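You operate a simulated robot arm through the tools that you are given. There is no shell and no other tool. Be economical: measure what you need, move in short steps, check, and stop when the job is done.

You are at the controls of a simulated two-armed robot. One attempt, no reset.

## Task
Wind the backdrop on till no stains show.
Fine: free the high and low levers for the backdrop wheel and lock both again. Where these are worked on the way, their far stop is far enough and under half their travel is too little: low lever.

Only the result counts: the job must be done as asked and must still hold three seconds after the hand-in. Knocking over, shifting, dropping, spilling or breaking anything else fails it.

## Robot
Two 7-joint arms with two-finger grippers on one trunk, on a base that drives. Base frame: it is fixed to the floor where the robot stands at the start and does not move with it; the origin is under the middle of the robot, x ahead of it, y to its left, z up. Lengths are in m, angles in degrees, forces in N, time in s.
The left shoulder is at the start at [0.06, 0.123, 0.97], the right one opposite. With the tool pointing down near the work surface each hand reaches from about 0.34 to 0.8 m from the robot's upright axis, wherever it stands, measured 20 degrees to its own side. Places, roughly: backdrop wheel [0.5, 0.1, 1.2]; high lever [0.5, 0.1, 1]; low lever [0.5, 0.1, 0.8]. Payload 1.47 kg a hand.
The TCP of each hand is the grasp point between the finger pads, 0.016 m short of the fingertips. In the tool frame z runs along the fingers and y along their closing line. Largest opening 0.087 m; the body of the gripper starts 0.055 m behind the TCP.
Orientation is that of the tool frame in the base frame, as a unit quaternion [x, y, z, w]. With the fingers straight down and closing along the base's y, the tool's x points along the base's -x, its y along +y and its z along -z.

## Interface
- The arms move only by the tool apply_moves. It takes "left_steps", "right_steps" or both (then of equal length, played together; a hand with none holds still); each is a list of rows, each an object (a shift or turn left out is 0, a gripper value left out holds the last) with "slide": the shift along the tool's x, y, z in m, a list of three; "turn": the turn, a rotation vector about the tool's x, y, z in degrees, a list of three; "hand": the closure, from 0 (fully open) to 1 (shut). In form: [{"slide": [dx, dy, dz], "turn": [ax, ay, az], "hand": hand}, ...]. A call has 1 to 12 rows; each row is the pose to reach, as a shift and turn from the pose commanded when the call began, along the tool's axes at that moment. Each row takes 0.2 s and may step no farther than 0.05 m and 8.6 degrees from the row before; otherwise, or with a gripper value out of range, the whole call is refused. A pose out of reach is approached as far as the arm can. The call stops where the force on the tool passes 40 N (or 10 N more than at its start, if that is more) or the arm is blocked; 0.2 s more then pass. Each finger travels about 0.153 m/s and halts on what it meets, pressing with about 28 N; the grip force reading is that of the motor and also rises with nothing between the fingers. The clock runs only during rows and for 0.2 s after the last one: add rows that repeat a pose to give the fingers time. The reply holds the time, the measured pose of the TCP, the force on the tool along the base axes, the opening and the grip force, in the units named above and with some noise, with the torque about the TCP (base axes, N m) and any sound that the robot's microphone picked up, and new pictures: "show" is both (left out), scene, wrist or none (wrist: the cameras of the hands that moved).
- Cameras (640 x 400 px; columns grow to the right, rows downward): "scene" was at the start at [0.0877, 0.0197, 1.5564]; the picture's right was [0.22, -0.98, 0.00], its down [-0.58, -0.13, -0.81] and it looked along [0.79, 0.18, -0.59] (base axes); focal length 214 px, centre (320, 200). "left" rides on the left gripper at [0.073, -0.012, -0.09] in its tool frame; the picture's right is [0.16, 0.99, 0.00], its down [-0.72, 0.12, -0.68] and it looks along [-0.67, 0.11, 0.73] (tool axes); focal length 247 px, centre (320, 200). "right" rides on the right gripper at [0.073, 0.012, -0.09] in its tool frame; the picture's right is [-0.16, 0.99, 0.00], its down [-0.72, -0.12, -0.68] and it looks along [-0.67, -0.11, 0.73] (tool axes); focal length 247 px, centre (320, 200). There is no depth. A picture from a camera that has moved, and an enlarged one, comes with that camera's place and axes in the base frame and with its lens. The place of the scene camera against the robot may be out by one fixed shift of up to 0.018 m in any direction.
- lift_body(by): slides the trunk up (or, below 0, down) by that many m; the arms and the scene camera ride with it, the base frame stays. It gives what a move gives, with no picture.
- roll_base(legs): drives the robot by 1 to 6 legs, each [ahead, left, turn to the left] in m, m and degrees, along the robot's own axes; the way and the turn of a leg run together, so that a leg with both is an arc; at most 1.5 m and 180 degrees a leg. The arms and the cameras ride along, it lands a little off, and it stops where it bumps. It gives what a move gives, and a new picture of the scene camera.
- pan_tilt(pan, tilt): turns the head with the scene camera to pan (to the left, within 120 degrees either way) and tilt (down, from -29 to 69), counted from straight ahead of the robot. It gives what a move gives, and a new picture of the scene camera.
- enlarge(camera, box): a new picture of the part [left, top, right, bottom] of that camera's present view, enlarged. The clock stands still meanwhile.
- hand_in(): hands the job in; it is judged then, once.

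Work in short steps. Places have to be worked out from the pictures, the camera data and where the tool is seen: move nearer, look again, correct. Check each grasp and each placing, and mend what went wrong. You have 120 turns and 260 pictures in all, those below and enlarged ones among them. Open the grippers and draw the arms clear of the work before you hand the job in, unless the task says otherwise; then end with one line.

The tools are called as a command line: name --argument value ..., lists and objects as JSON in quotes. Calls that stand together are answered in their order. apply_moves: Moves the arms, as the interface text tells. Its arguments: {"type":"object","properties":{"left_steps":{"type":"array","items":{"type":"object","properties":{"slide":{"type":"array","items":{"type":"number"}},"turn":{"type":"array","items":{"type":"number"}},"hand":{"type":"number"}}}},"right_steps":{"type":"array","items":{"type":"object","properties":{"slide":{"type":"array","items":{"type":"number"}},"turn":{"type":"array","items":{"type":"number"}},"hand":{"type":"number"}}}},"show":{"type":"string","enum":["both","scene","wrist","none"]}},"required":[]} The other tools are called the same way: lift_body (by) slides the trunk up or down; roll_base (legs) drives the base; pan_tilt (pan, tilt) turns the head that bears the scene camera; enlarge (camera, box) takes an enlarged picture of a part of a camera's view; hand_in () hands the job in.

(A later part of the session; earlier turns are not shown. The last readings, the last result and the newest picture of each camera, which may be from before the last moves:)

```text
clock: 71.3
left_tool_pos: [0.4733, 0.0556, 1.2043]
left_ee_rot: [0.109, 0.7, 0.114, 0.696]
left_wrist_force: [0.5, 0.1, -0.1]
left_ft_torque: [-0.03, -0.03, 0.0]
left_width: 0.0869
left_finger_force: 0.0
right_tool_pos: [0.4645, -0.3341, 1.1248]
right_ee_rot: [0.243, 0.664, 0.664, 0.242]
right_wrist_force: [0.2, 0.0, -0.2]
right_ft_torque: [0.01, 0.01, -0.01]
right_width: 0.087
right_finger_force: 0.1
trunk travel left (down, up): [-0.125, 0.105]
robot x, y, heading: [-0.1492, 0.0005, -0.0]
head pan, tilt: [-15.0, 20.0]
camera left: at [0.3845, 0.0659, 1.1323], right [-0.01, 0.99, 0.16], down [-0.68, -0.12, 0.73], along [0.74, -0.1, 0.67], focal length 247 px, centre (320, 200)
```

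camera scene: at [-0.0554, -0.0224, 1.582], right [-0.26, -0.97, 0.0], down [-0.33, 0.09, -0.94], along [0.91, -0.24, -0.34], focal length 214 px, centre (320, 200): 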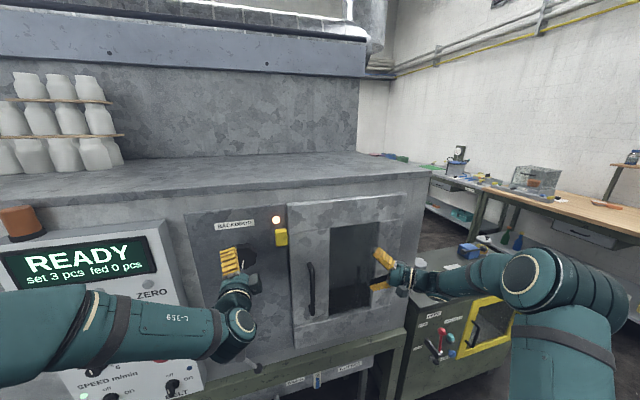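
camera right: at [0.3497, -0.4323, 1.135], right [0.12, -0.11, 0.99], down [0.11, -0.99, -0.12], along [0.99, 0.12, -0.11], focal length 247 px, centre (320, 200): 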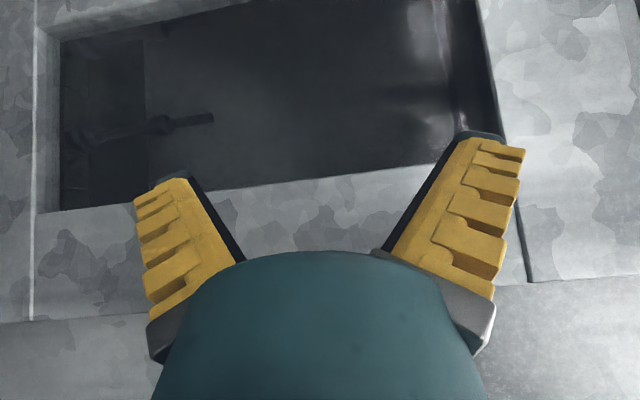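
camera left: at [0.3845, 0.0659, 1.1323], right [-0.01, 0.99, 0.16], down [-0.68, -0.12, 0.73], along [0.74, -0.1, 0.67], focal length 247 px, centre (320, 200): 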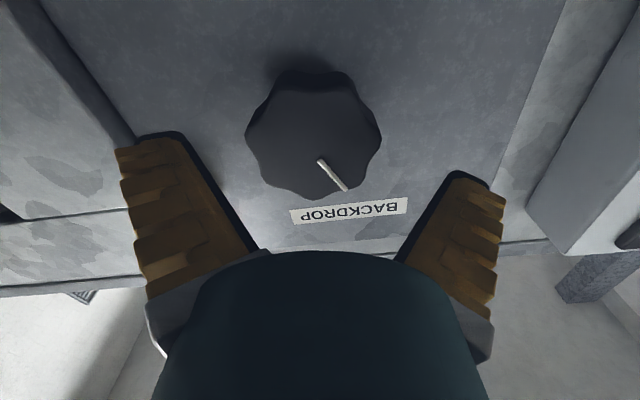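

The pointer confirms about 325° in total. I'll regrip and wind another stroke.

apply_moves --left_steps '[{"slide": [0.001, -0.002, 0.025]}, {"slide": [0.001, -0.002, 0.044]}, {"slide": [0.001, -0.002, 0.044], "hand": 1}, {"slide": [0.001, -0.002, 0.044], "hand": 1}, {"slide": [0.001, -0.002, 0.044], "turn": [0, 0, 8.5]}, {"slide": [0.001, -0.002, 0.044], "turn": [0, 0, 17]}, {"slide": [0.001, -0.002, 0.044], "turn": [0, 0, 25.5]}, {"slide": [0.001, -0.002, 0.044], "turn": [0, 0, 34]}, {"slide": [0.001, -0.002, 0.044], "turn": [0, 0, 42.5]}, {"slide": [0.001, -0.002, 0.044], "turn": [0, 0, 51]}, {"slide": [0.001, -0.002, 0.044], "turn": [0, 0, 59.5]}]' --show "none"

apply_moves --left_steps '[{"turn": [0, 0, 8.5]}, {"turn": [0, 0, 17]}, {"turn": [0, 0, 25.5]}, {"turn": [0, 0, 34]}, {"turn": [0, 0, 42.5]}, {"turn": [0, 0, 51]}, {"turn": [0, 0, 59.5]}, {"turn": [0, 0, 68]}]' --show "wrist"

```text
clock: 73.7
left_tool_pos: [0.5165, 0.0549, 1.2043]
left_ee_rot: [0.442, 0.552, 0.448, 0.547]
left_wrist_force: [3.4, 5.1, 9.1]
left_ft_torque: [-0.02, -0.01, 0.04]
left_width: 0.0711
left_finger_force: 30.4
right_tool_pos: [0.4633, -0.3349, 1.1253]
right_ee_rot: [0.243, 0.664, 0.665, 0.242]
right_wrist_force: [-0.2, 0.8, 0.9]
right_ft_torque: [0.01, -0.02, -0.03]
right_width: 0.0869
right_finger_force: 0.1
trunk travel left (down, up): [-0.125, 0.105]
robot x, y, heading: [-0.1446, -0.001, 0.2]
head pan, tilt: [-15.0, 20.0]
```

```text
clock: 75.5
left_tool_pos: [0.515, 0.0517, 1.2053]
left_ee_rot: [0.675, 0.211, 0.677, 0.203]
left_wrist_force: [-1.4, -0.5, 19.9]
left_ft_torque: [0.0, 0.35, -0.08]
left_width: 0.0692
left_finger_force: 29.8
right_tool_pos: [0.4624, -0.3337, 1.1256]
right_ee_rot: [0.243, 0.665, 0.664, 0.241]
right_wrist_force: [0.3, 0.2, 0.0]
right_ft_torque: [0.02, -0.01, 0.0]
right_width: 0.0869
right_finger_force: 0.1
trunk travel left (down, up): [-0.125, 0.105]
robot x, y, heading: [-0.1465, 0.001, -0.0]
head pan, tilt: [-15.0, 20.0]
camera left: at [0.4264, 0.1021, 1.259], right [0.01, -0.73, 0.68], down [-0.68, -0.51, -0.53], along [0.74, -0.46, -0.5], focal length 247 px, centre (320, 200)
```

left: 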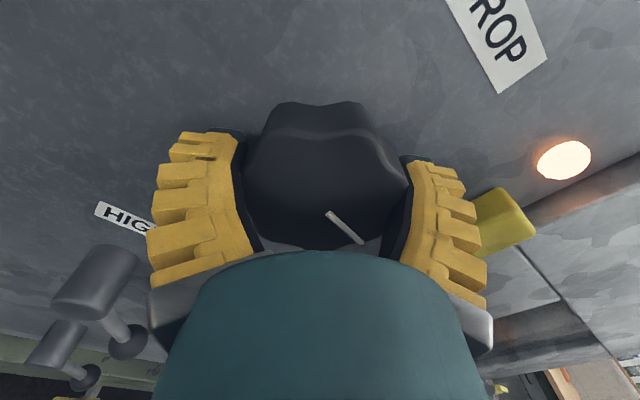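

Total is now about 450°. I'll release, back away as before and inspect the wall.

apply_moves --left_steps '[{"hand": 0}, {"hand": 0}, {"slide": [0, 0, -0.045]}, {"slide": [0, 0, -0.06], "turn": [0, 0, -8.5]}, {"slide": [0, 0, -0.06], "turn": [0, 0, -17]}, {"slide": [0, 0, -0.06], "turn": [0, 0, -25.5]}, {"slide": [0, 0, -0.06], "turn": [0, 0, -34]}, {"slide": [0, 0, -0.06], "turn": [0, 0, -42.5]}, {"slide": [0, 0, -0.06], "turn": [0, 0, -51]}, {"slide": [0, 0, -0.06], "turn": [0, 0, -59.5]}, {"slide": [0, 0, -0.06], "turn": [0, 0, -68]}, {"slide": [0, 0, -0.06], "turn": [0, 0, -76.5]}]' --show "none"

roll_base --legs '[[-0.4, 0, 0]]'

lift_body --by -0.12

enlarge --camera "scene" --box '[298, 160, 350, 242]'

enlarge --camera "scene" --box '[300, 162, 345, 192]'

```text
clock: 78.1
left_tool_pos: [0.4578, 0.0521, 1.2048]
left_ee_rot: [0.399, 0.585, 0.404, 0.579]
left_wrist_force: [-0.7, -0.4, 0.5]
left_ft_torque: [-0.02, -0.01, -0.01]
left_width: 0.0869
left_finger_force: 0.3
right_tool_pos: [0.4636, -0.3329, 1.1244]
right_ee_rot: [0.243, 0.664, 0.664, 0.243]
right_wrist_force: [-0.6, -1.0, 0.2]
right_ft_torque: [0.03, 0.0, -0.01]
right_width: 0.0871
right_finger_force: 0.0
trunk travel left (down, up): [-0.125, 0.105]
robot x, y, heading: [-0.1514, 0.0022, 0.1]
head pan, tilt: [-15.0, 20.0]
```

```text
clock: 80.5
left_tool_pos: [0.0728, 0.0523, 1.2043]
left_ee_rot: [0.401, 0.584, 0.404, 0.579]
left_wrist_force: [0.4, 0.6, -0.1]
left_ft_torque: [0.01, 0.02, 0.01]
left_width: 0.0868
left_finger_force: 0.0
right_tool_pos: [0.0792, -0.3344, 1.1239]
right_ee_rot: [0.243, 0.664, 0.664, 0.243]
right_wrist_force: [-0.3, 0.7, -0.2]
right_ft_torque: [0.0, 0.05, 0.01]
right_width: 0.0873
right_finger_force: 0.0
trunk travel left (down, up): [-0.125, 0.105]
robot x, y, heading: [-0.5282, 0.0006, -0.3]
head pan, tilt: [-15.0, 20.0]
camera scene: at [-0.4406, -0.0217, 1.5821], right [-0.26, -0.96, 0.0], down [-0.33, 0.09, -0.94], along [0.91, -0.25, -0.34], focal length 214 px, centre (320, 200)
```

scene: 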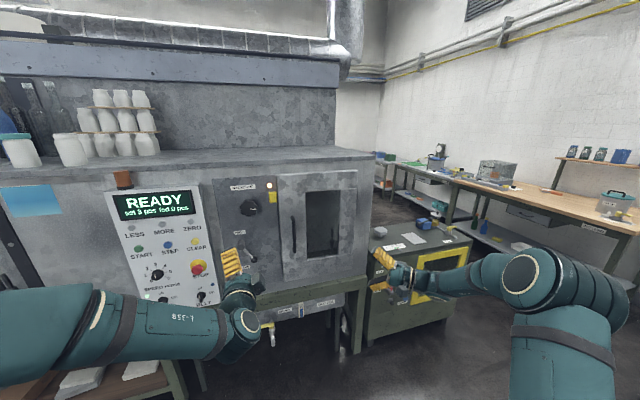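

```text
clock: 82.0
left_tool_pos: [0.0734, 0.0524, 1.0842]
left_ee_rot: [0.4, 0.584, 0.404, 0.58]
left_wrist_force: [0.6, 0.0, 0.6]
left_ft_torque: [0.02, 0.0, 0.01]
left_width: 0.087
left_finger_force: 0.1
right_tool_pos: [0.08, -0.3344, 1.0051]
right_ee_rot: [0.243, 0.664, 0.664, 0.242]
right_wrist_force: [0.0, -0.3, -0.4]
right_ft_torque: [0.01, 0.0, 0.01]
right_width: 0.0871
right_finger_force: 0.1
trunk travel left (down, up): [-0.005, 0.225]
robot x, y, heading: [-0.5323, 0.0038, 0.1]
head pan, tilt: [-15.0, 20.0]
```

```text
4.88 times, centred on (324, 201) of scene
camera zoom: at [-0.4399, -0.0216, 1.4622], right [-0.26, -0.96, 0.0], down [-0.33, 0.09, -0.94], along [0.91, -0.25, -0.34], focal length 1046 px, centre (300, 195)
```

zoom: 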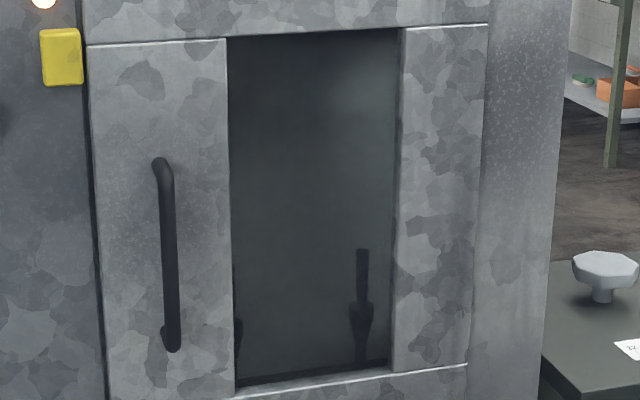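

```text
13.33 times, centred on (322, 177) of scene
camera zoom: at [-0.4399, -0.0216, 1.4622], right [-0.26, -0.96, 0.0], down [-0.33, 0.09, -0.94], along [0.91, -0.25, -0.34], focal length 2860 px, centre (287, 507)
```

zoom: 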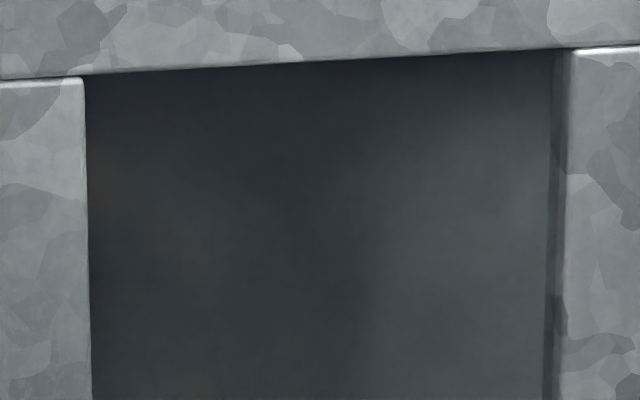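

The dark streak is gone, but faint blue and brown tints sit in the same pixels as before, so they may be reflections. I'll check the lower part, then shift sideways to separate reflection from stain.

enlarge --camera "scene" --box '[300, 190, 345, 240]'

roll_base --legs '[[0, -0.3, 0]]'

pan_tilt --pan 0 --tilt 20

```text
8.00 times, centred on (322, 215) of scene
camera zoom: at [-0.4399, -0.0216, 1.4622], right [-0.26, -0.96, 0.0], down [-0.33, 0.09, -0.94], along [0.91, -0.25, -0.34], focal length 1716 px, centre (300, 80)
```

zoom: 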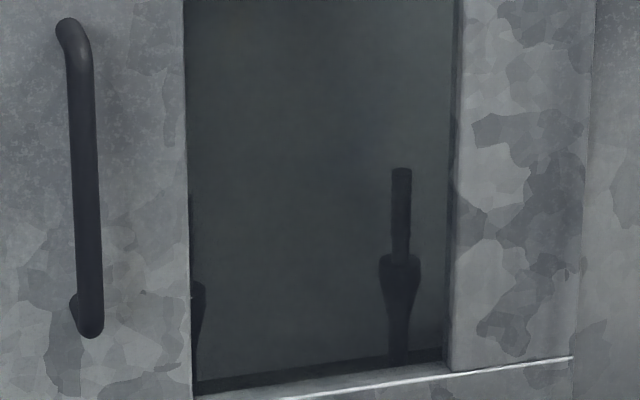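

```text
clock: 85.2
left_tool_pos: [0.0728, -0.2443, 1.0843]
left_ee_rot: [0.399, 0.585, 0.406, 0.578]
left_wrist_force: [-0.1, -0.5, -0.1]
left_ft_torque: [-0.02, -0.01, 0.05]
left_width: 0.0869
left_finger_force: 0.0
right_tool_pos: [0.0793, -0.6316, 1.0038]
right_ee_rot: [0.241, 0.665, 0.664, 0.242]
right_wrist_force: [0.4, -0.6, -0.5]
right_ft_torque: [-0.06, -0.01, 0.0]
right_width: 0.087
right_finger_force: 0.0
trunk travel left (down, up): [-0.005, 0.225]
robot x, y, heading: [-0.5353, -0.295, -0.2]
head pan, tilt: [-15.0, 20.0]
camera scene: at [-0.4402, -0.3211, 1.462], right [-0.26, -0.97, 0.0], down [-0.33, 0.09, -0.94], along [0.91, -0.24, -0.34], focal length 214 px, centre (320, 200)
```

scene: 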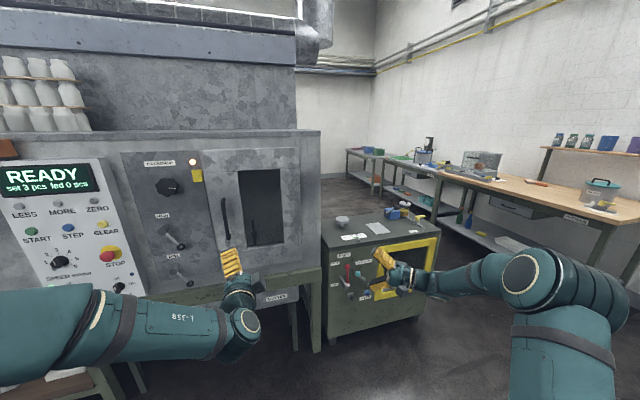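

```text
clock: 86.0
left_tool_pos: [0.074, -0.2456, 1.084]
left_ee_rot: [0.399, 0.585, 0.406, 0.578]
left_wrist_force: [0.2, -0.3, -0.2]
left_ft_torque: [0.0, 0.03, 0.0]
left_width: 0.0873
left_finger_force: 0.0
right_tool_pos: [0.08, -0.6305, 1.003]
right_ee_rot: [0.242, 0.665, 0.664, 0.242]
right_wrist_force: [-0.8, -0.1, 0.6]
right_ft_torque: [0.01, 0.04, -0.01]
right_width: 0.087
right_finger_force: 0.1
trunk travel left (down, up): [-0.005, 0.225]
robot x, y, heading: [-0.5322, -0.2966, 0.1]
head pan, tilt: [0.0, 20.0]
camera scene: at [-0.437, -0.2968, 1.462], right [0.0, -1.0, 0.0], down [-0.34, 0.0, -0.94], along [0.94, 0.0, -0.34], focal length 214 px, centre (320, 200)
```

scene: 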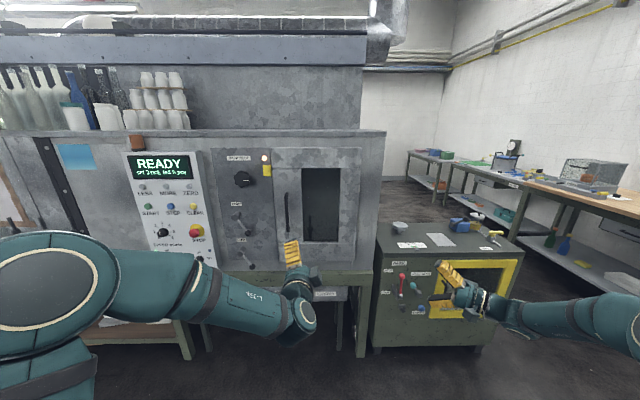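

enlarge --camera "scene" --box '[292, 160, 348, 246]'

enlarge --camera "scene" --box '[298, 164, 343, 204]'

```text
4.65 times, centred on (320, 203) of scene
camera zoom: at [-0.437, -0.2968, 1.462], right [0.0, -1.0, 0.0], down [-0.34, 0.0, -0.94], along [0.94, 0.0, -0.34], focal length 998 px, centre (320, 186)
```

zoom: 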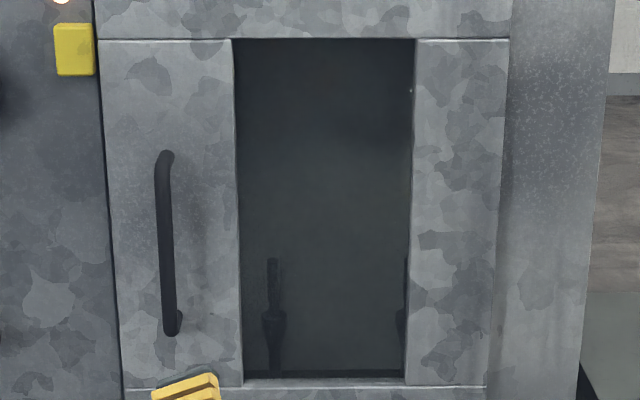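

```text
10.00 times, centred on (320, 184) of scene
camera zoom: at [-0.437, -0.2968, 1.462], right [0.0, -1.0, 0.0], down [-0.34, 0.0, -0.94], along [0.94, 0.0, -0.34], focal length 2145 px, centre (315, 360)
```

zoom: 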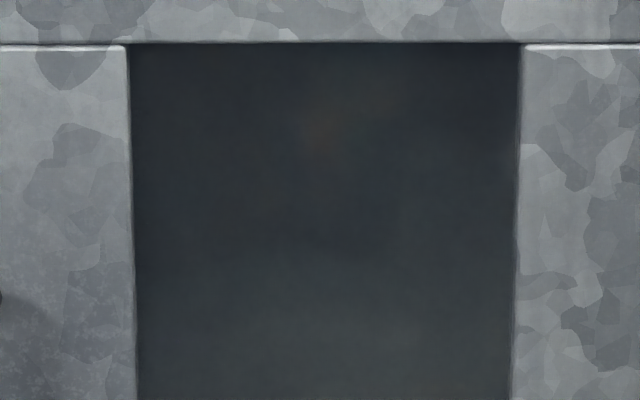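

The brown tint works out to the same place from both viewpoints, near where my yellow grippers would reflect. I'll test that by moving the left hand and looking again.

apply_moves --left_steps '[{"slide": [0.045, 0.015, -0.01]}, {"slide": [0.09, 0.03, -0.02]}, {"slide": [0.135, 0.045, -0.03]}, {"slide": [0.18, 0.06, -0.04]}]' --show "none"

enlarge --camera "scene" --box '[298, 164, 343, 204]'

enlarge --camera "scene" --box '[298, 204, 343, 244]'

```text
clock: 87.0
left_tool_pos: [0.0548, -0.1647, 1.0805]
left_ee_rot: [0.399, 0.585, 0.404, 0.579]
left_wrist_force: [0.5, 0.0, 0.1]
left_ft_torque: [0.04, 0.01, 0.0]
left_width: 0.087
left_finger_force: 0.0
left hand out of reach, approached as far as the arm can: row 2, 3, 4
right_tool_pos: [0.0809, -0.6312, 1.0044]
right_ee_rot: [0.241, 0.665, 0.664, 0.242]
right_wrist_force: [0.0, 0.7, 0.2]
right_ft_torque: [-0.01, 0.02, -0.05]
right_width: 0.0868
right_finger_force: 0.2
trunk travel left (down, up): [-0.005, 0.225]
robot x, y, heading: [-0.5355, -0.2956, 0.1]
head pan, tilt: [0.0, 20.0]
```

```text
10.00 times, centred on (320, 184) of scene
camera zoom: at [-0.4369, -0.2963, 1.462], right [0.0, -1.0, 0.0], down [-0.34, 0.0, -0.94], along [0.94, 0.0, -0.34], focal length 2145 px, centre (315, 360)
```

zoom: 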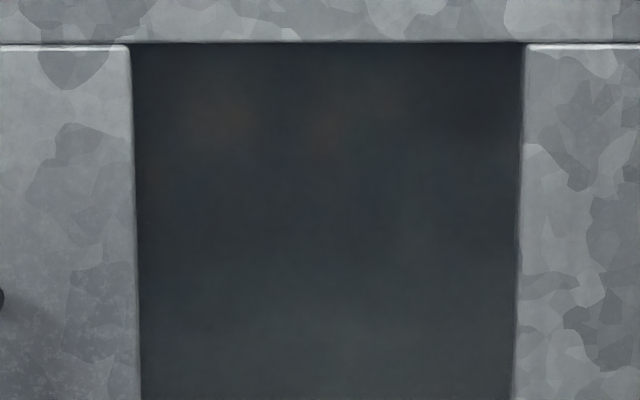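

```text
10.00 times, centred on (320, 224) of scene
camera zoom: at [-0.4369, -0.2963, 1.462], right [0.0, -1.0, 0.0], down [-0.34, 0.0, -0.94], along [0.94, 0.0, -0.34], focal length 2145 px, centre (315, -40)
```

zoom: 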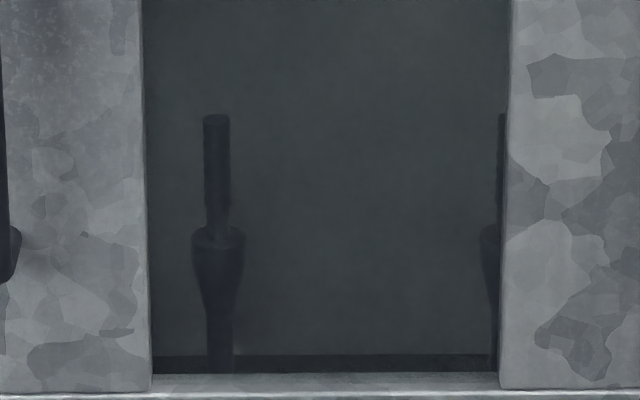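

The tint moved with my hand, so the coloured tints are reflections and the wall itself looks clean from here. The dark streak seen at 200° has gone. I'll return to the wheel, check the upper wall from a low viewpoint and wind some more for margin.

apply_moves --left_steps '[{"slide": [-0.045, -0.02, 0.01]}, {"slide": [-0.08, -0.03, 0.01]}]' --show "none"

lift_body --by 0.12

roll_base --legs '[[0, 0.297, 0], [0.37, 0, 0]]'

```text
refused: row 1 steps farther than a row can; nothing moved
```

```text
clock: 88.5
left_tool_pos: [0.0557, -0.1642, 1.1994]
left_ee_rot: [0.399, 0.585, 0.405, 0.578]
left_wrist_force: [-0.3, -0.3, 0.0]
left_ft_torque: [-0.01, -0.01, -0.03]
left_width: 0.0869
left_finger_force: 0.2
right_tool_pos: [0.0815, -0.631, 1.1242]
right_ee_rot: [0.242, 0.664, 0.665, 0.242]
right_wrist_force: [0.2, 0.6, 0.0]
right_ft_torque: [-0.04, -0.01, 0.0]
right_width: 0.0871
right_finger_force: 0.0
trunk travel left (down, up): [-0.125, 0.105]
robot x, y, heading: [-0.5315, -0.298, -0.2]
head pan, tilt: [0.0, 20.0]
```

```text
clock: 93.7
left_tool_pos: [0.4341, 0.1285, 1.2003]
left_ee_rot: [0.401, 0.584, 0.403, 0.58]
left_wrist_force: [0.1, -0.1, -0.5]
left_ft_torque: [0.0, 0.0, -0.01]
left_width: 0.0869
left_finger_force: 0.0
right_tool_pos: [0.4557, -0.3381, 1.1238]
right_ee_rot: [0.245, 0.664, 0.664, 0.243]
right_wrist_force: [0.0, 0.2, 0.3]
right_ft_torque: [0.05, 0.0, 0.04]
right_width: 0.0871
right_finger_force: 0.1
trunk travel left (down, up): [-0.125, 0.105]
robot x, y, heading: [-0.1569, -0.0003, -0.3]
head pan, tilt: [0.0, 20.0]
camera scene: at [-0.0592, 0.0009, 1.582], right [-0.01, -1.0, 0.0], down [-0.34, 0.0, -0.94], along [0.94, -0.01, -0.34], focal length 214 px, centre (320, 200)
```

scene: 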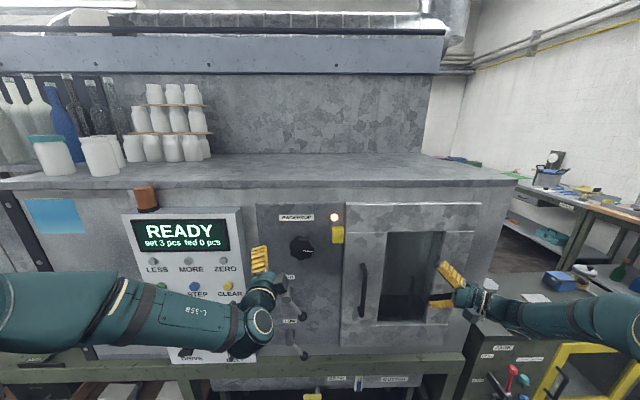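

The drive was safe even though the hand correction was refused. Now I'll bring the left hand to the wheel, and at the same time lower the right camera to look slightly up at the top of the wall.

apply_moves --left_steps '[{"slide": [-0.036, -0.01, 0], "turn": [0, 0, -7.5]}, {"slide": [-0.0714, -0.0201, 0], "turn": [0, 0, -15]}, {"slide": [-0.0714, -0.0201, 0], "turn": [0, 0, -22.5]}, {"slide": [-0.0714, -0.0201, 0], "turn": [0, 0, -30]}, {"slide": [-0.0714, -0.0201, 0.02], "turn": [0, 0, -37.5]}, {"slide": [-0.0714, -0.0201, 0.03], "turn": [0, 0, -45]}, {"slide": [-0.0714, -0.0201, 0.04], "turn": [0, 0, -51]}]' --right_steps '[{"slide": [0, -0.03, 0]}, {"slide": [0, -0.06, 0]}, {"slide": [0, -0.09, 0], "turn": [-3.2, 0, -3.8]}, {"slide": [0, -0.12, 0], "turn": [-6.4, 0, -7.6]}, {"slide": [0, -0.15, 0], "turn": [-9.6, 0, -11.5]}, {"slide": [0, -0.18, 0], "turn": [-12.9, 0, -15.3]}, {"slide": [0, -0.2, 0], "turn": [-12.9, 0, -15.3]}]' --show "wrist"

```text
clock: 95.3
left_tool_pos: [0.4757, 0.0544, 1.2063]
left_ee_rot: [0.111, 0.7, 0.113, 0.696]
left_wrist_force: [0.1, 0.3, 0.3]
left_ft_torque: [0.0, 0.0, -0.01]
left_width: 0.0871
left_finger_force: 0.1
right_tool_pos: [0.4559, -0.339, 0.9231]
right_ee_rot: [0.125, 0.611, 0.696, 0.357]
right_wrist_force: [-0.5, 0.0, -0.5]
right_ft_torque: [0.02, -0.03, -0.05]
right_width: 0.0867
right_finger_force: 0.1
trunk travel left (down, up): [-0.125, 0.105]
robot x, y, heading: [-0.1568, -0.0005, -0.3]
head pan, tilt: [0.0, 20.0]
camera right: at [0.3454, -0.3587, 0.897], right [-0.23, -0.1, 0.97], down [0.14, -0.99, -0.07], along [0.96, 0.12, 0.24], focal length 247 px, centre (320, 200)
camera left: at [0.3851, 0.0661, 1.1338], right [-0.01, 0.99, 0.16], down [-0.68, -0.12, 0.73], along [0.74, -0.1, 0.67], focal length 247 px, centre (320, 200)
```

right: 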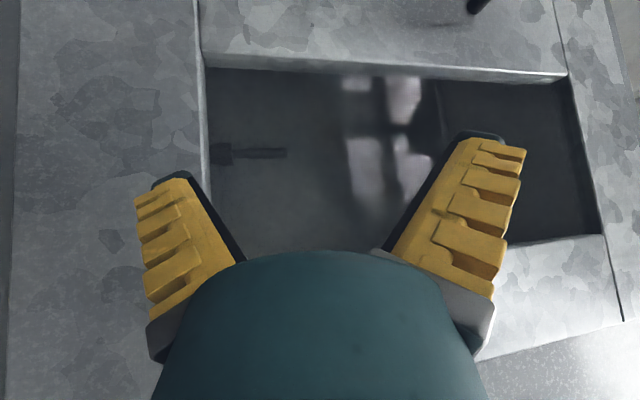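
left: 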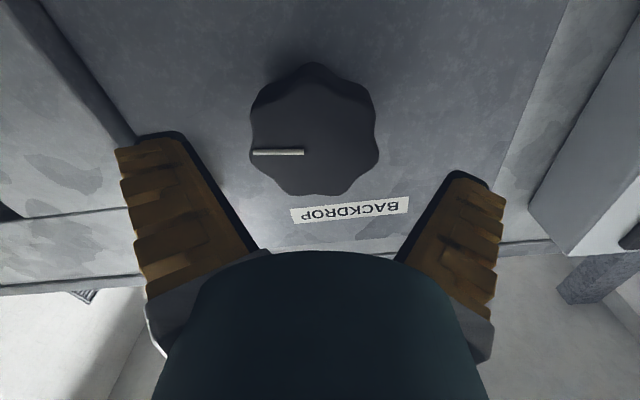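

The wall's top edge is at about z 1.27, so only the topmost 5–6 cm is unverified. The bright patches here are reflected windows. I'll wind another stroke for margin, comparing this same view before and after.

enlarge --camera "right" --box '[200, 60, 480, 250]'

apply_moves --left_steps '[{"slide": [0, 0, 0.025]}, {"slide": [0, 0, 0.042]}, {"slide": [0, 0, 0.042], "hand": 1}, {"slide": [0, 0, 0.042], "hand": 1}, {"slide": [0, 0, 0.042], "turn": [0, 0, 8.5]}, {"slide": [0, 0, 0.042], "turn": [0, 0, 17]}, {"slide": [0, 0, 0.042], "turn": [0, 0, 25.5]}, {"slide": [0, 0, 0.042], "turn": [0, 0, 34]}, {"slide": [0, 0, 0.042], "turn": [0, 0, 42.5]}, {"slide": [0, 0, 0.042], "turn": [0, 0, 51]}, {"slide": [0, 0, 0.042], "turn": [0, 0, 59.5]}]' --show "none"

apply_moves --left_steps '[{"turn": [0, 0, 8.5]}, {"turn": [0, 0, 17]}, {"turn": [0, 0, 25.5]}, {"turn": [0, 0, 34]}, {"turn": [0, 0, 42.5]}, {"turn": [0, 0, 51]}, {"turn": [0, 0, 59.5]}, {"turn": [0, 0, 68]}, {"turn": [0, 0, 76.5]}]' --show "none"

enlarge --camera "right" --box '[200, 60, 480, 250]'

```text
2.11 times, centred on (340, 155) of right
camera zoom: at [0.3454, -0.3587, 0.897], right [-0.23, -0.1, 0.97], down [0.14, -0.99, -0.07], along [0.96, 0.12, 0.24], focal length 520 px, centre (278, 295)
```

zoom: 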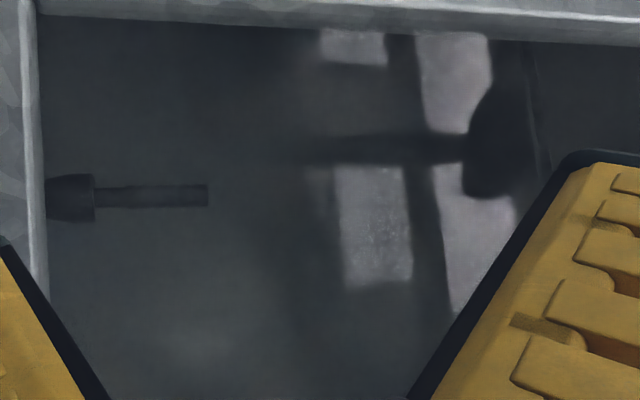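

```text
clock: 97.7
left_tool_pos: [0.5149, 0.0521, 1.206]
left_ee_rot: [0.447, 0.552, 0.444, 0.546]
left_wrist_force: [-12.1, -20.5, -22.7]
left_ft_torque: [-0.01, 0.46, 0.42]
left_width: 0.0688
left_finger_force: 29.5
right_tool_pos: [0.4549, -0.3406, 0.9253]
right_ee_rot: [0.125, 0.611, 0.696, 0.355]
right_wrist_force: [0.1, 0.0, -0.9]
right_ft_torque: [0.0, -0.01, -0.02]
right_width: 0.087
right_finger_force: 0.1
trunk travel left (down, up): [-0.125, 0.105]
robot x, y, heading: [-0.1556, 0.0009, -0.7]
head pan, tilt: [0.0, 20.0]
```

```text
clock: 99.7
left_tool_pos: [0.5154, 0.0547, 1.2093]
left_ee_rot: [0.688, 0.158, 0.691, 0.155]
left_wrist_force: [-2.2, -19.5, -1.8]
left_ft_torque: [-0.74, 0.05, 0.43]
left_width: 0.0697
left_finger_force: 29.8
right_tool_pos: [0.4547, -0.3403, 0.9245]
right_ee_rot: [0.125, 0.61, 0.696, 0.356]
right_wrist_force: [0.3, 0.4, -0.3]
right_ft_torque: [0.0, -0.02, 0.02]
right_width: 0.0872
right_finger_force: 0.0
trunk travel left (down, up): [-0.125, 0.105]
robot x, y, heading: [-0.1603, 0.0017, -0.6]
head pan, tilt: [0.0, 20.0]
```

```text
2.11 times, centred on (340, 155) of right
camera zoom: at [0.345, -0.3603, 0.897], right [-0.22, -0.1, 0.97], down [0.14, -0.99, -0.07], along [0.96, 0.12, 0.24], focal length 520 px, centre (278, 295)
```

zoom: 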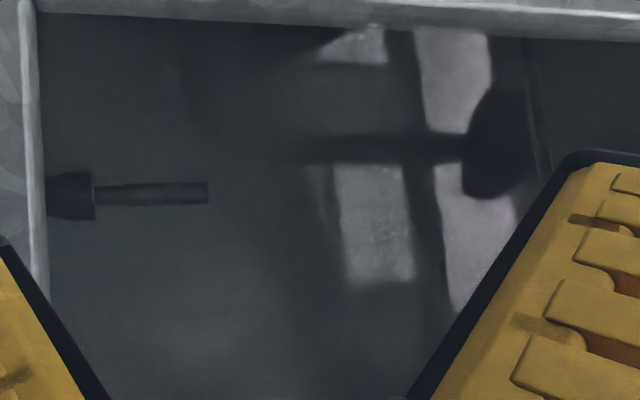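

The torque rose to −0.74 N·m at the end of this stroke, which it hadn't done before. I'll release and check whether the wheel followed.

apply_moves --left_steps '[{"hand": 0}, {"hand": 0}, {"slide": [0, 0, -0.045]}, {"slide": [0, 0, -0.045], "turn": [0, 0, -8.5]}, {"slide": [0, 0, -0.045], "turn": [0, 0, -17]}, {"slide": [0, 0, -0.045], "turn": [0, 0, -25.5]}, {"slide": [0, 0, -0.045], "turn": [0, 0, -34]}, {"slide": [0, 0, -0.045], "turn": [0, 0, -42.5]}, {"slide": [0, 0, -0.045], "turn": [0, 0, -51]}, {"slide": [0, 0, -0.045], "turn": [0, 0, -59.5]}, {"slide": [0, 0, -0.045], "turn": [0, 0, -68]}, {"slide": [0, 0, -0.045], "turn": [0, 0, -76.5]}]' --show "wrist"

apply_moves --left_steps '[{"turn": [0, 0, -8.5]}, {"turn": [0, 0, -17]}, {"turn": [0, 0, -25.5]}, {"turn": [0, 0, -34]}, {"turn": [0, 0, -42.5]}, {"turn": [0, 0, -51]}, {"turn": [0, 0, -59.5]}]' --show "wrist"

```text
clock: 102.3
left_tool_pos: [0.4711, 0.057, 1.2064]
left_ee_rot: [0.442, 0.553, 0.444, 0.549]
left_wrist_force: [0.0, 0.7, 0.4]
left_ft_torque: [0.0, 0.0, 0.01]
left_width: 0.0871
left_finger_force: 0.0
right_tool_pos: [0.4556, -0.3382, 0.9242]
right_ee_rot: [0.126, 0.611, 0.696, 0.355]
right_wrist_force: [-0.1, 0.0, -0.6]
right_ft_torque: [0.02, -0.02, 0.01]
right_width: 0.0872
right_finger_force: 0.1
trunk travel left (down, up): [-0.125, 0.105]
robot x, y, heading: [-0.1544, 0.0013, -0.2]
head pan, tilt: [0.0, 20.0]
camera left: at [0.3816, 0.1247, 1.1795], right [0.0, 0.37, 0.93], down [-0.68, -0.69, 0.27], along [0.74, -0.63, 0.25], focal length 247 px, centre (320, 200)
```

left: 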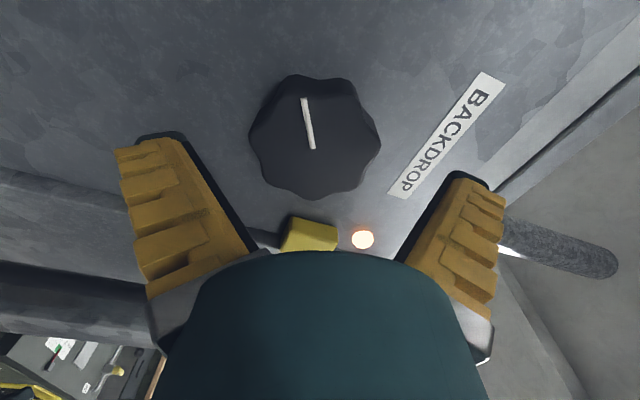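

```text
clock: 103.9
left_tool_pos: [0.4702, 0.0551, 1.2092]
left_ee_rot: [0.11, 0.7, 0.112, 0.697]
left_wrist_force: [0.5, -0.2, -0.5]
left_ft_torque: [-0.02, -0.02, -0.02]
left_width: 0.087
left_finger_force: 0.0
right_tool_pos: [0.4555, -0.3387, 0.9253]
right_ee_rot: [0.125, 0.611, 0.696, 0.356]
right_wrist_force: [0.6, 0.1, 0.9]
right_ft_torque: [-0.03, 0.02, -0.03]
right_width: 0.087
right_finger_force: 0.0
trunk travel left (down, up): [-0.125, 0.105]
robot x, y, heading: [-0.1551, 0.0041, -0.4]
head pan, tilt: [0.0, 20.0]
camera left: at [0.3822, 0.0672, 1.1345], right [-0.01, 0.99, 0.16], down [-0.68, -0.12, 0.73], along [0.74, -0.1, 0.67], focal length 247 px, centre (320, 200)
```

left: 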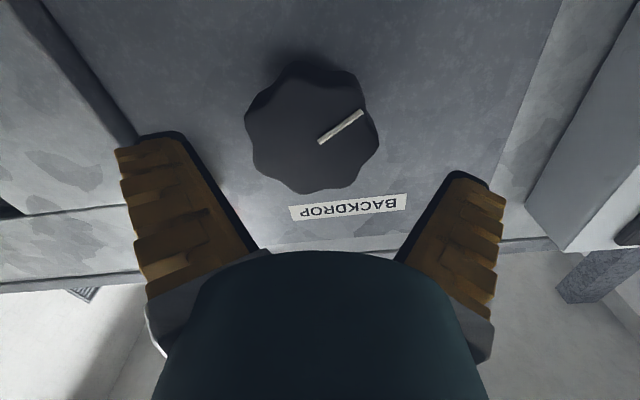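

The wheel followed in full and the total is about 590°. Now I'll repeat the 200° view, with the same head pose and box, to see whether the bluish patch has gone.

pan_tilt --pan 0 --tilt 38

enlarge --camera "scene" --box '[376, 150, 436, 210]'

enlarge --camera "scene" --box '[350, 140, 470, 250]'

```text
clock: 104.7
left_tool_pos: [0.472, 0.0559, 1.2071]
left_ee_rot: [0.111, 0.7, 0.114, 0.697]
left_wrist_force: [-0.5, -0.6, 0.2]
left_ft_torque: [-0.04, 0.02, 0.0]
left_width: 0.0872
left_finger_force: 0.0
right_tool_pos: [0.4556, -0.3379, 0.9265]
right_ee_rot: [0.125, 0.612, 0.695, 0.356]
right_wrist_force: [-0.6, 0.9, 0.2]
right_ft_torque: [0.01, -0.05, 0.03]
right_width: 0.0869
right_finger_force: 0.1
trunk travel left (down, up): [-0.125, 0.105]
robot x, y, heading: [-0.1559, -0.0, -0.5]
head pan, tilt: [0.0, 38.0]
camera scene: at [-0.0669, 0.001, 1.5537], right [-0.01, -1.0, 0.0], down [-0.62, 0.0, -0.79], along [0.79, -0.01, -0.62], focal length 214 px, centre (320, 200)
```

scene: 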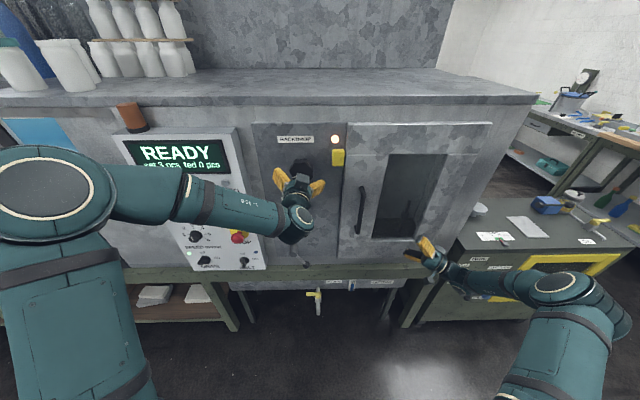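

```text
6.67 times, centred on (406, 180) of scene
camera zoom: at [-0.0669, 0.001, 1.5537], right [-0.01, -1.0, 0.0], down [-0.62, 0.0, -0.79], along [0.79, -0.01, -0.62], focal length 1430 px, centre (-253, 333)
```

zoom: 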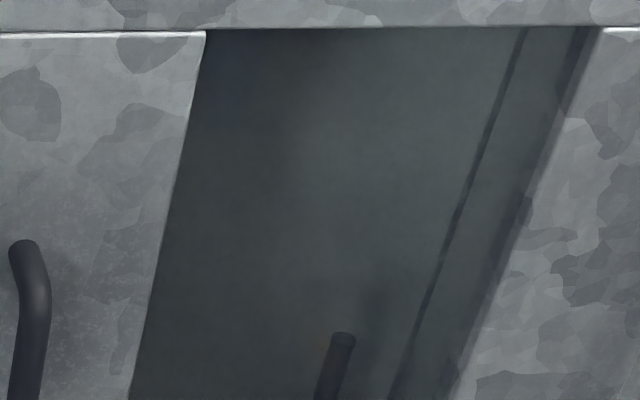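

```text
3.64 times, centred on (410, 195) of scene
camera zoom: at [-0.0669, 0.001, 1.5537], right [-0.01, -1.0, 0.0], down [-0.62, 0.0, -0.79], along [0.79, -0.01, -0.62], focal length 780 px, centre (-7, 218)
```

zoom: 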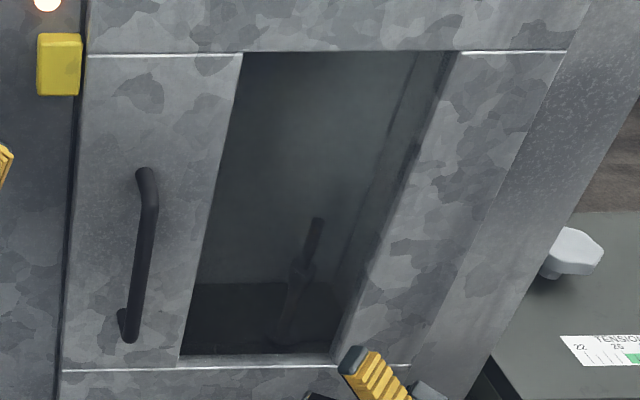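

The booth wall is clean, but I haven't seen proof that this wall moves at all. The pale panel with orange and blue smudges at the far left of the first picture could be the real backdrop, so I'll look there before going on.

pan_tilt --pan 40 --tilt 30

```text
clock: 105.8
left_tool_pos: [0.4708, 0.0558, 1.2074]
left_ee_rot: [0.111, 0.7, 0.114, 0.697]
left_wrist_force: [1.3, 0.6, 0.1]
left_ft_torque: [-0.03, -0.01, -0.01]
left_width: 0.087
left_finger_force: 0.1
right_tool_pos: [0.4556, -0.3382, 0.9247]
right_ee_rot: [0.125, 0.611, 0.696, 0.355]
right_wrist_force: [0.4, -0.9, -0.3]
right_ft_torque: [-0.01, -0.01, 0.01]
right_width: 0.0871
right_finger_force: 0.0
trunk travel left (down, up): [-0.125, 0.105]
robot x, y, heading: [-0.1526, 0.0012, -0.5]
head pan, tilt: [40.0, 30.0]
camera scene: at [-0.0835, 0.0592, 1.566], right [0.64, -0.77, 0.0], down [-0.39, -0.32, -0.87], along [0.67, 0.55, -0.5], focal length 214 px, centre (320, 200)
```

scene: 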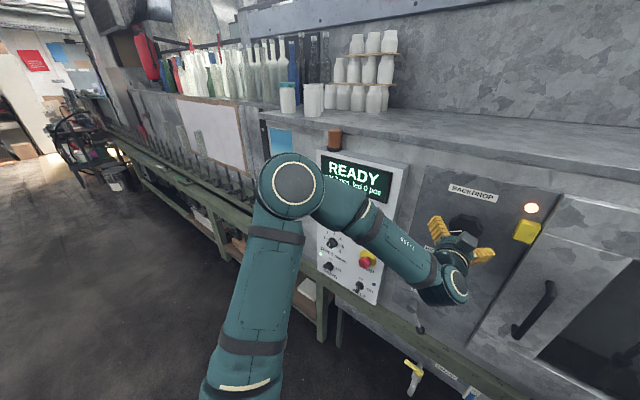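

enlarge --camera "scene" --box '[100, 70, 280, 220]'

enlarge --camera "scene" --box '[165, 90, 260, 180]'

```text
2.67 times, centred on (190, 145) of scene
camera zoom: at [-0.0835, 0.0592, 1.566], right [0.64, -0.77, 0.0], down [-0.39, -0.32, -0.87], along [0.67, 0.55, -0.5], focal length 572 px, centre (667, 347)
```

zoom: 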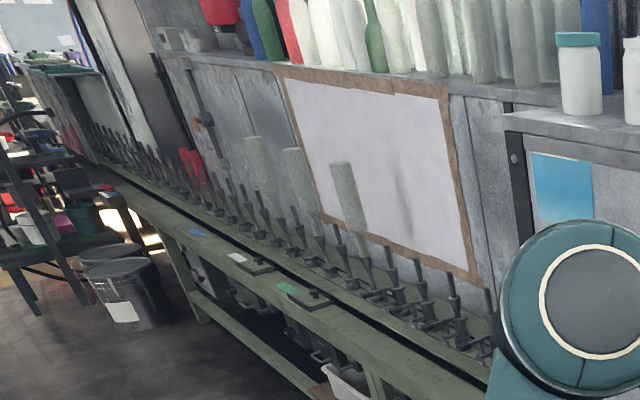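

```text
4.44 times, centred on (212, 135) of scene
camera zoom: at [-0.0835, 0.0592, 1.566], right [0.64, -0.77, 0.0], down [-0.39, -0.32, -0.87], along [0.67, 0.55, -0.5], focal length 953 px, centre (798, 489)
```

zoom: 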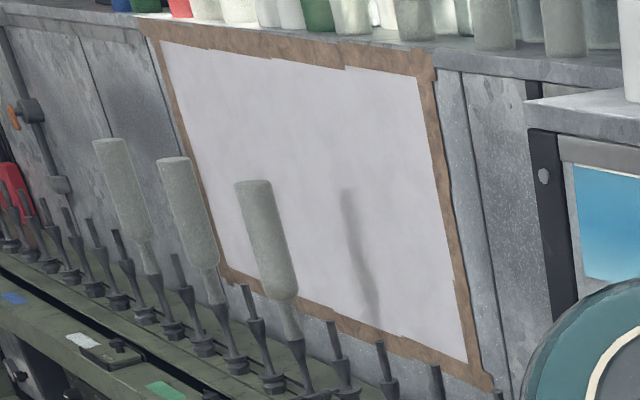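

That's the real backdrop: the white sheet behind the bottle line, which had orange and blue smears at the start. It now looks white apart from one grey streak that could be a bottle's shadow. I'll zoom in.

enlarge --camera "scene" --box '[205, 110, 250, 172]'

enlarge --camera "scene" --box '[170, 90, 220, 165]'

```text
6.45 times, centred on (228, 141) of scene
camera zoom: at [-0.0835, 0.0592, 1.566], right [0.64, -0.77, 0.0], down [-0.39, -0.32, -0.87], along [0.67, 0.55, -0.5], focal length 1384 px, centre (917, 581)
```

zoom: 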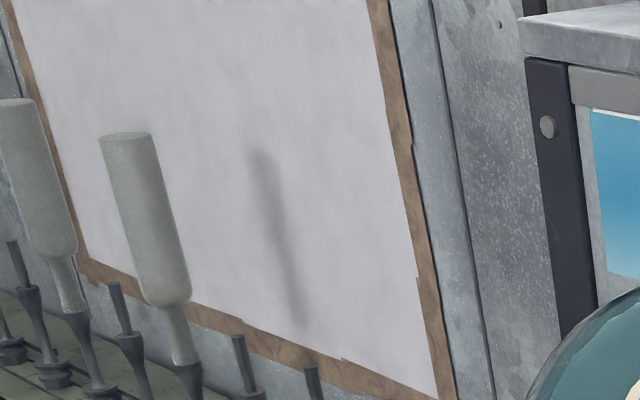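

```text
5.33 times, centred on (195, 128) of scene
camera zoom: at [-0.0835, 0.0592, 1.566], right [0.64, -0.77, 0.0], down [-0.39, -0.32, -0.87], along [0.67, 0.55, -0.5], focal length 1144 px, centre (987, 587)
```

zoom: 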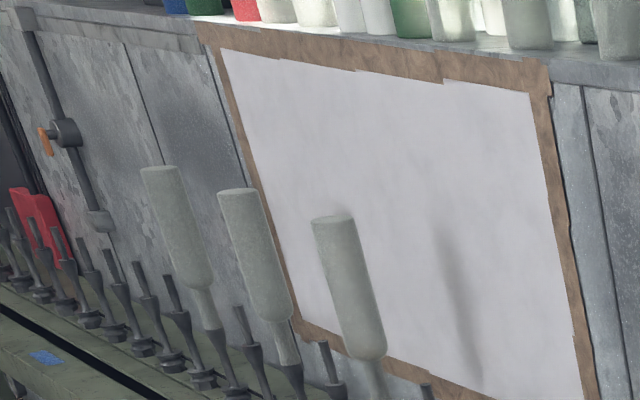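

The streak has a bottle's shape, and a matching dark patch sits at the top of the next bottle, so it's a shadow. I'll still check the whole sheet from a squarer angle before locking.

roll_base --legs '[[-0.3, 0, 0], [0, 0.5, 0]]'

pan_tilt --pan 35 --tilt 20

```text
clock: 112.3
left_tool_pos: [0.1788, 0.5631, 1.2085]
left_ee_rot: [0.111, 0.7, 0.114, 0.697]
left_wrist_force: [0.3, -0.2, -0.3]
left_ft_torque: [0.03, -0.03, -0.01]
left_width: 0.0872
left_finger_force: 0.1
right_tool_pos: [0.1623, 0.1687, 0.9246]
right_ee_rot: [0.126, 0.611, 0.696, 0.356]
right_wrist_force: [-0.7, -0.3, 0.2]
right_ft_torque: [0.03, -0.02, -0.01]
right_width: 0.0869
right_finger_force: 0.0
trunk travel left (down, up): [-0.125, 0.105]
robot x, y, heading: [-0.4487, 0.5105, -0.4]
head pan, tilt: [40.0, 30.0]
camera scene: at [-0.3765, 0.5658, 1.566], right [0.64, -0.77, 0.0], down [-0.39, -0.32, -0.87], along [0.67, 0.55, -0.5], focal length 214 px, centre (320, 200)
```

scene: 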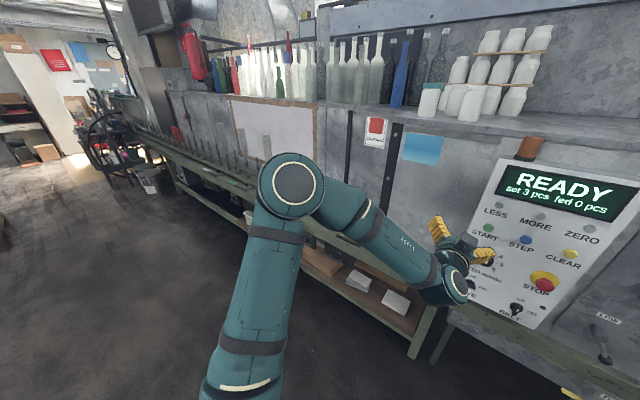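

```text
clock: 113.1
left_tool_pos: [0.1781, 0.5627, 1.2072]
left_ee_rot: [0.111, 0.7, 0.114, 0.697]
left_wrist_force: [-0.6, 0.2, -0.2]
left_ft_torque: [-0.05, 0.01, 0.03]
left_width: 0.0869
left_finger_force: 0.1
right_tool_pos: [0.162, 0.1682, 0.9248]
right_ee_rot: [0.126, 0.612, 0.695, 0.356]
right_wrist_force: [0.0, -0.3, 0.3]
right_ft_torque: [-0.01, -0.03, -0.03]
right_width: 0.0871
right_finger_force: 0.1
trunk travel left (down, up): [-0.125, 0.105]
robot x, y, heading: [-0.4493, 0.5051, -0.6]
head pan, tilt: [35.0, 20.0]
camera scene: at [-0.3695, 0.5608, 1.582], right [0.57, -0.82, 0.0], down [-0.28, -0.19, -0.94], along [0.77, 0.53, -0.34], focal length 214 px, centre (320, 200)
```

scene: 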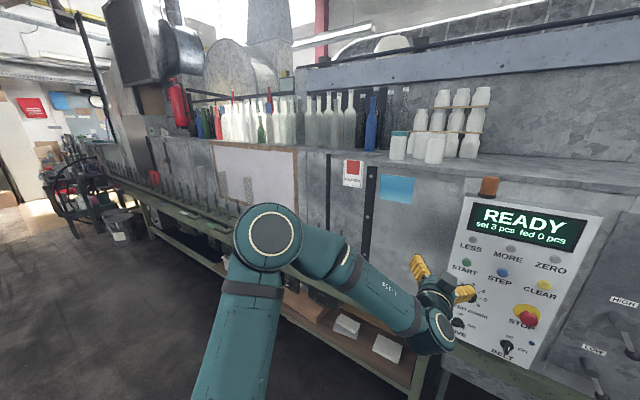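

enlarge --camera "scene" --box '[195, 130, 315, 225]'

enlarge --camera "scene" --box '[335, 150, 385, 195]'

```text
4.21 times, centred on (255, 178) of scene
camera zoom: at [-0.3695, 0.5608, 1.582], right [0.57, -0.82, 0.0], down [-0.28, -0.19, -0.94], along [0.77, 0.53, -0.34], focal length 903 px, centre (594, 295)
```

zoom: 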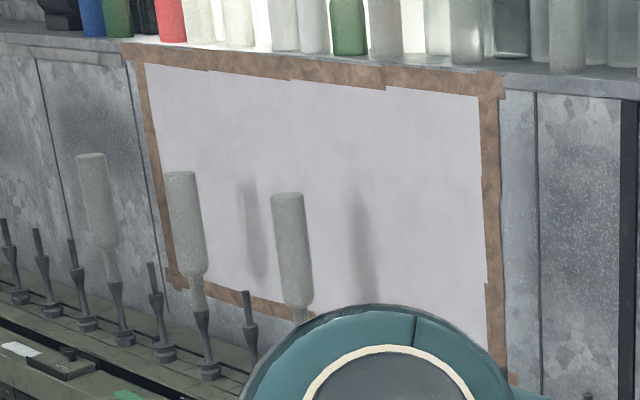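

```text
8.89 times, centred on (360, 172) of scene
camera zoom: at [-0.3695, 0.5608, 1.582], right [0.57, -0.82, 0.0], down [-0.28, -0.19, -0.94], along [0.77, 0.53, -0.34], focal length 1906 px, centre (-36, 444)
```

zoom: 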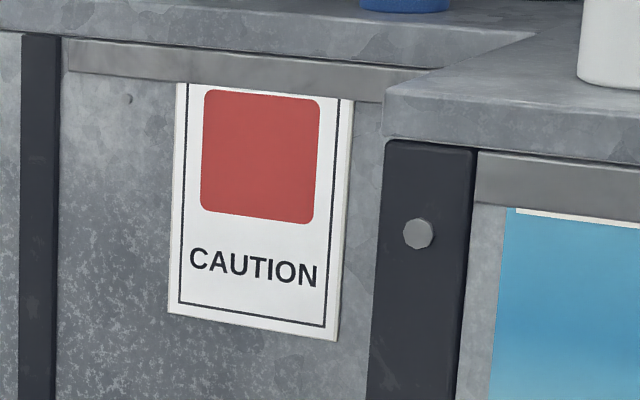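

The two streaks are parallel copies of the bottles, so they are shadows, and the sheet is clean. Now I'll drive back to lock the levers.

roll_base --legs '[[0, -0.508, 0.5], [0.295, 0, 0]]'

pan_tilt --pan 0 --tilt 38

```text
clock: 119.6
left_tool_pos: [0.4734, 0.0752, 1.2067]
left_ee_rot: [0.105, 0.701, 0.121, 0.695]
left_wrist_force: [0.3, 0.0, -0.4]
left_ft_torque: [0.0, -0.01, 0.05]
left_width: 0.0869
left_finger_force: 0.0
right_tool_pos: [0.4657, -0.317, 0.9258]
right_ee_rot: [0.12, 0.614, 0.698, 0.349]
right_wrist_force: [-0.2, 0.4, -0.2]
right_ft_torque: [0.01, -0.02, 0.01]
right_width: 0.0869
right_finger_force: 0.1
trunk travel left (down, up): [-0.125, 0.105]
robot x, y, heading: [-0.1529, 0.0109, 0.8]
head pan, tilt: [35.0, 20.0]
camera scene: at [-0.0736, 0.0643, 1.582], right [0.58, -0.81, 0.0], down [-0.28, -0.2, -0.94], along [0.76, 0.55, -0.34], focal length 214 px, centre (320, 200)
```

scene: 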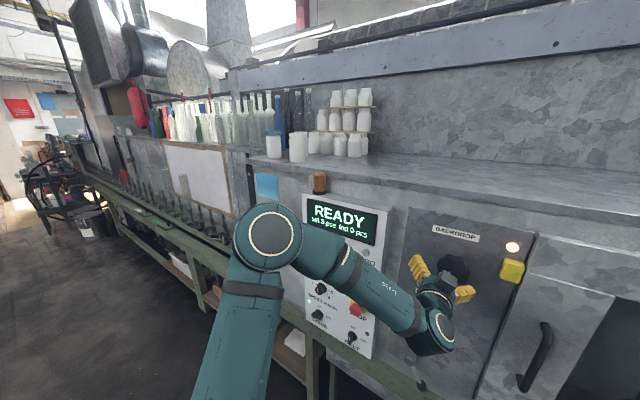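

```text
clock: 120.6
left_tool_pos: [0.4721, 0.0756, 1.2076]
left_ee_rot: [0.104, 0.7, 0.121, 0.696]
left_wrist_force: [-0.4, -1.0, -0.4]
left_ft_torque: [0.02, 0.0, 0.01]
left_width: 0.0871
left_finger_force: 0.0
right_tool_pos: [0.4654, -0.3182, 0.9259]
right_ee_rot: [0.12, 0.613, 0.699, 0.349]
right_wrist_force: [-0.2, 0.4, 0.5]
right_ft_torque: [-0.04, -0.02, 0.03]
right_width: 0.0871
right_finger_force: 0.1
trunk travel left (down, up): [-0.125, 0.105]
robot x, y, heading: [-0.151, 0.0139, 0.8]
head pan, tilt: [0.0, 38.0]
camera scene: at [-0.064, 0.0111, 1.5537], right [0.01, -1.0, 0.0], down [-0.62, -0.01, -0.79], along [0.79, 0.01, -0.62], focal length 214 px, centre (320, 200)
```

scene: 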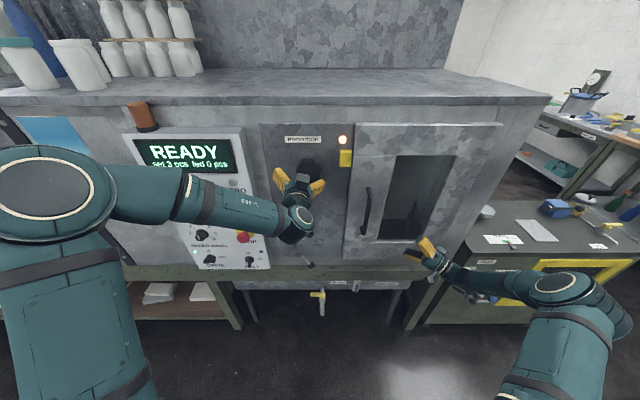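

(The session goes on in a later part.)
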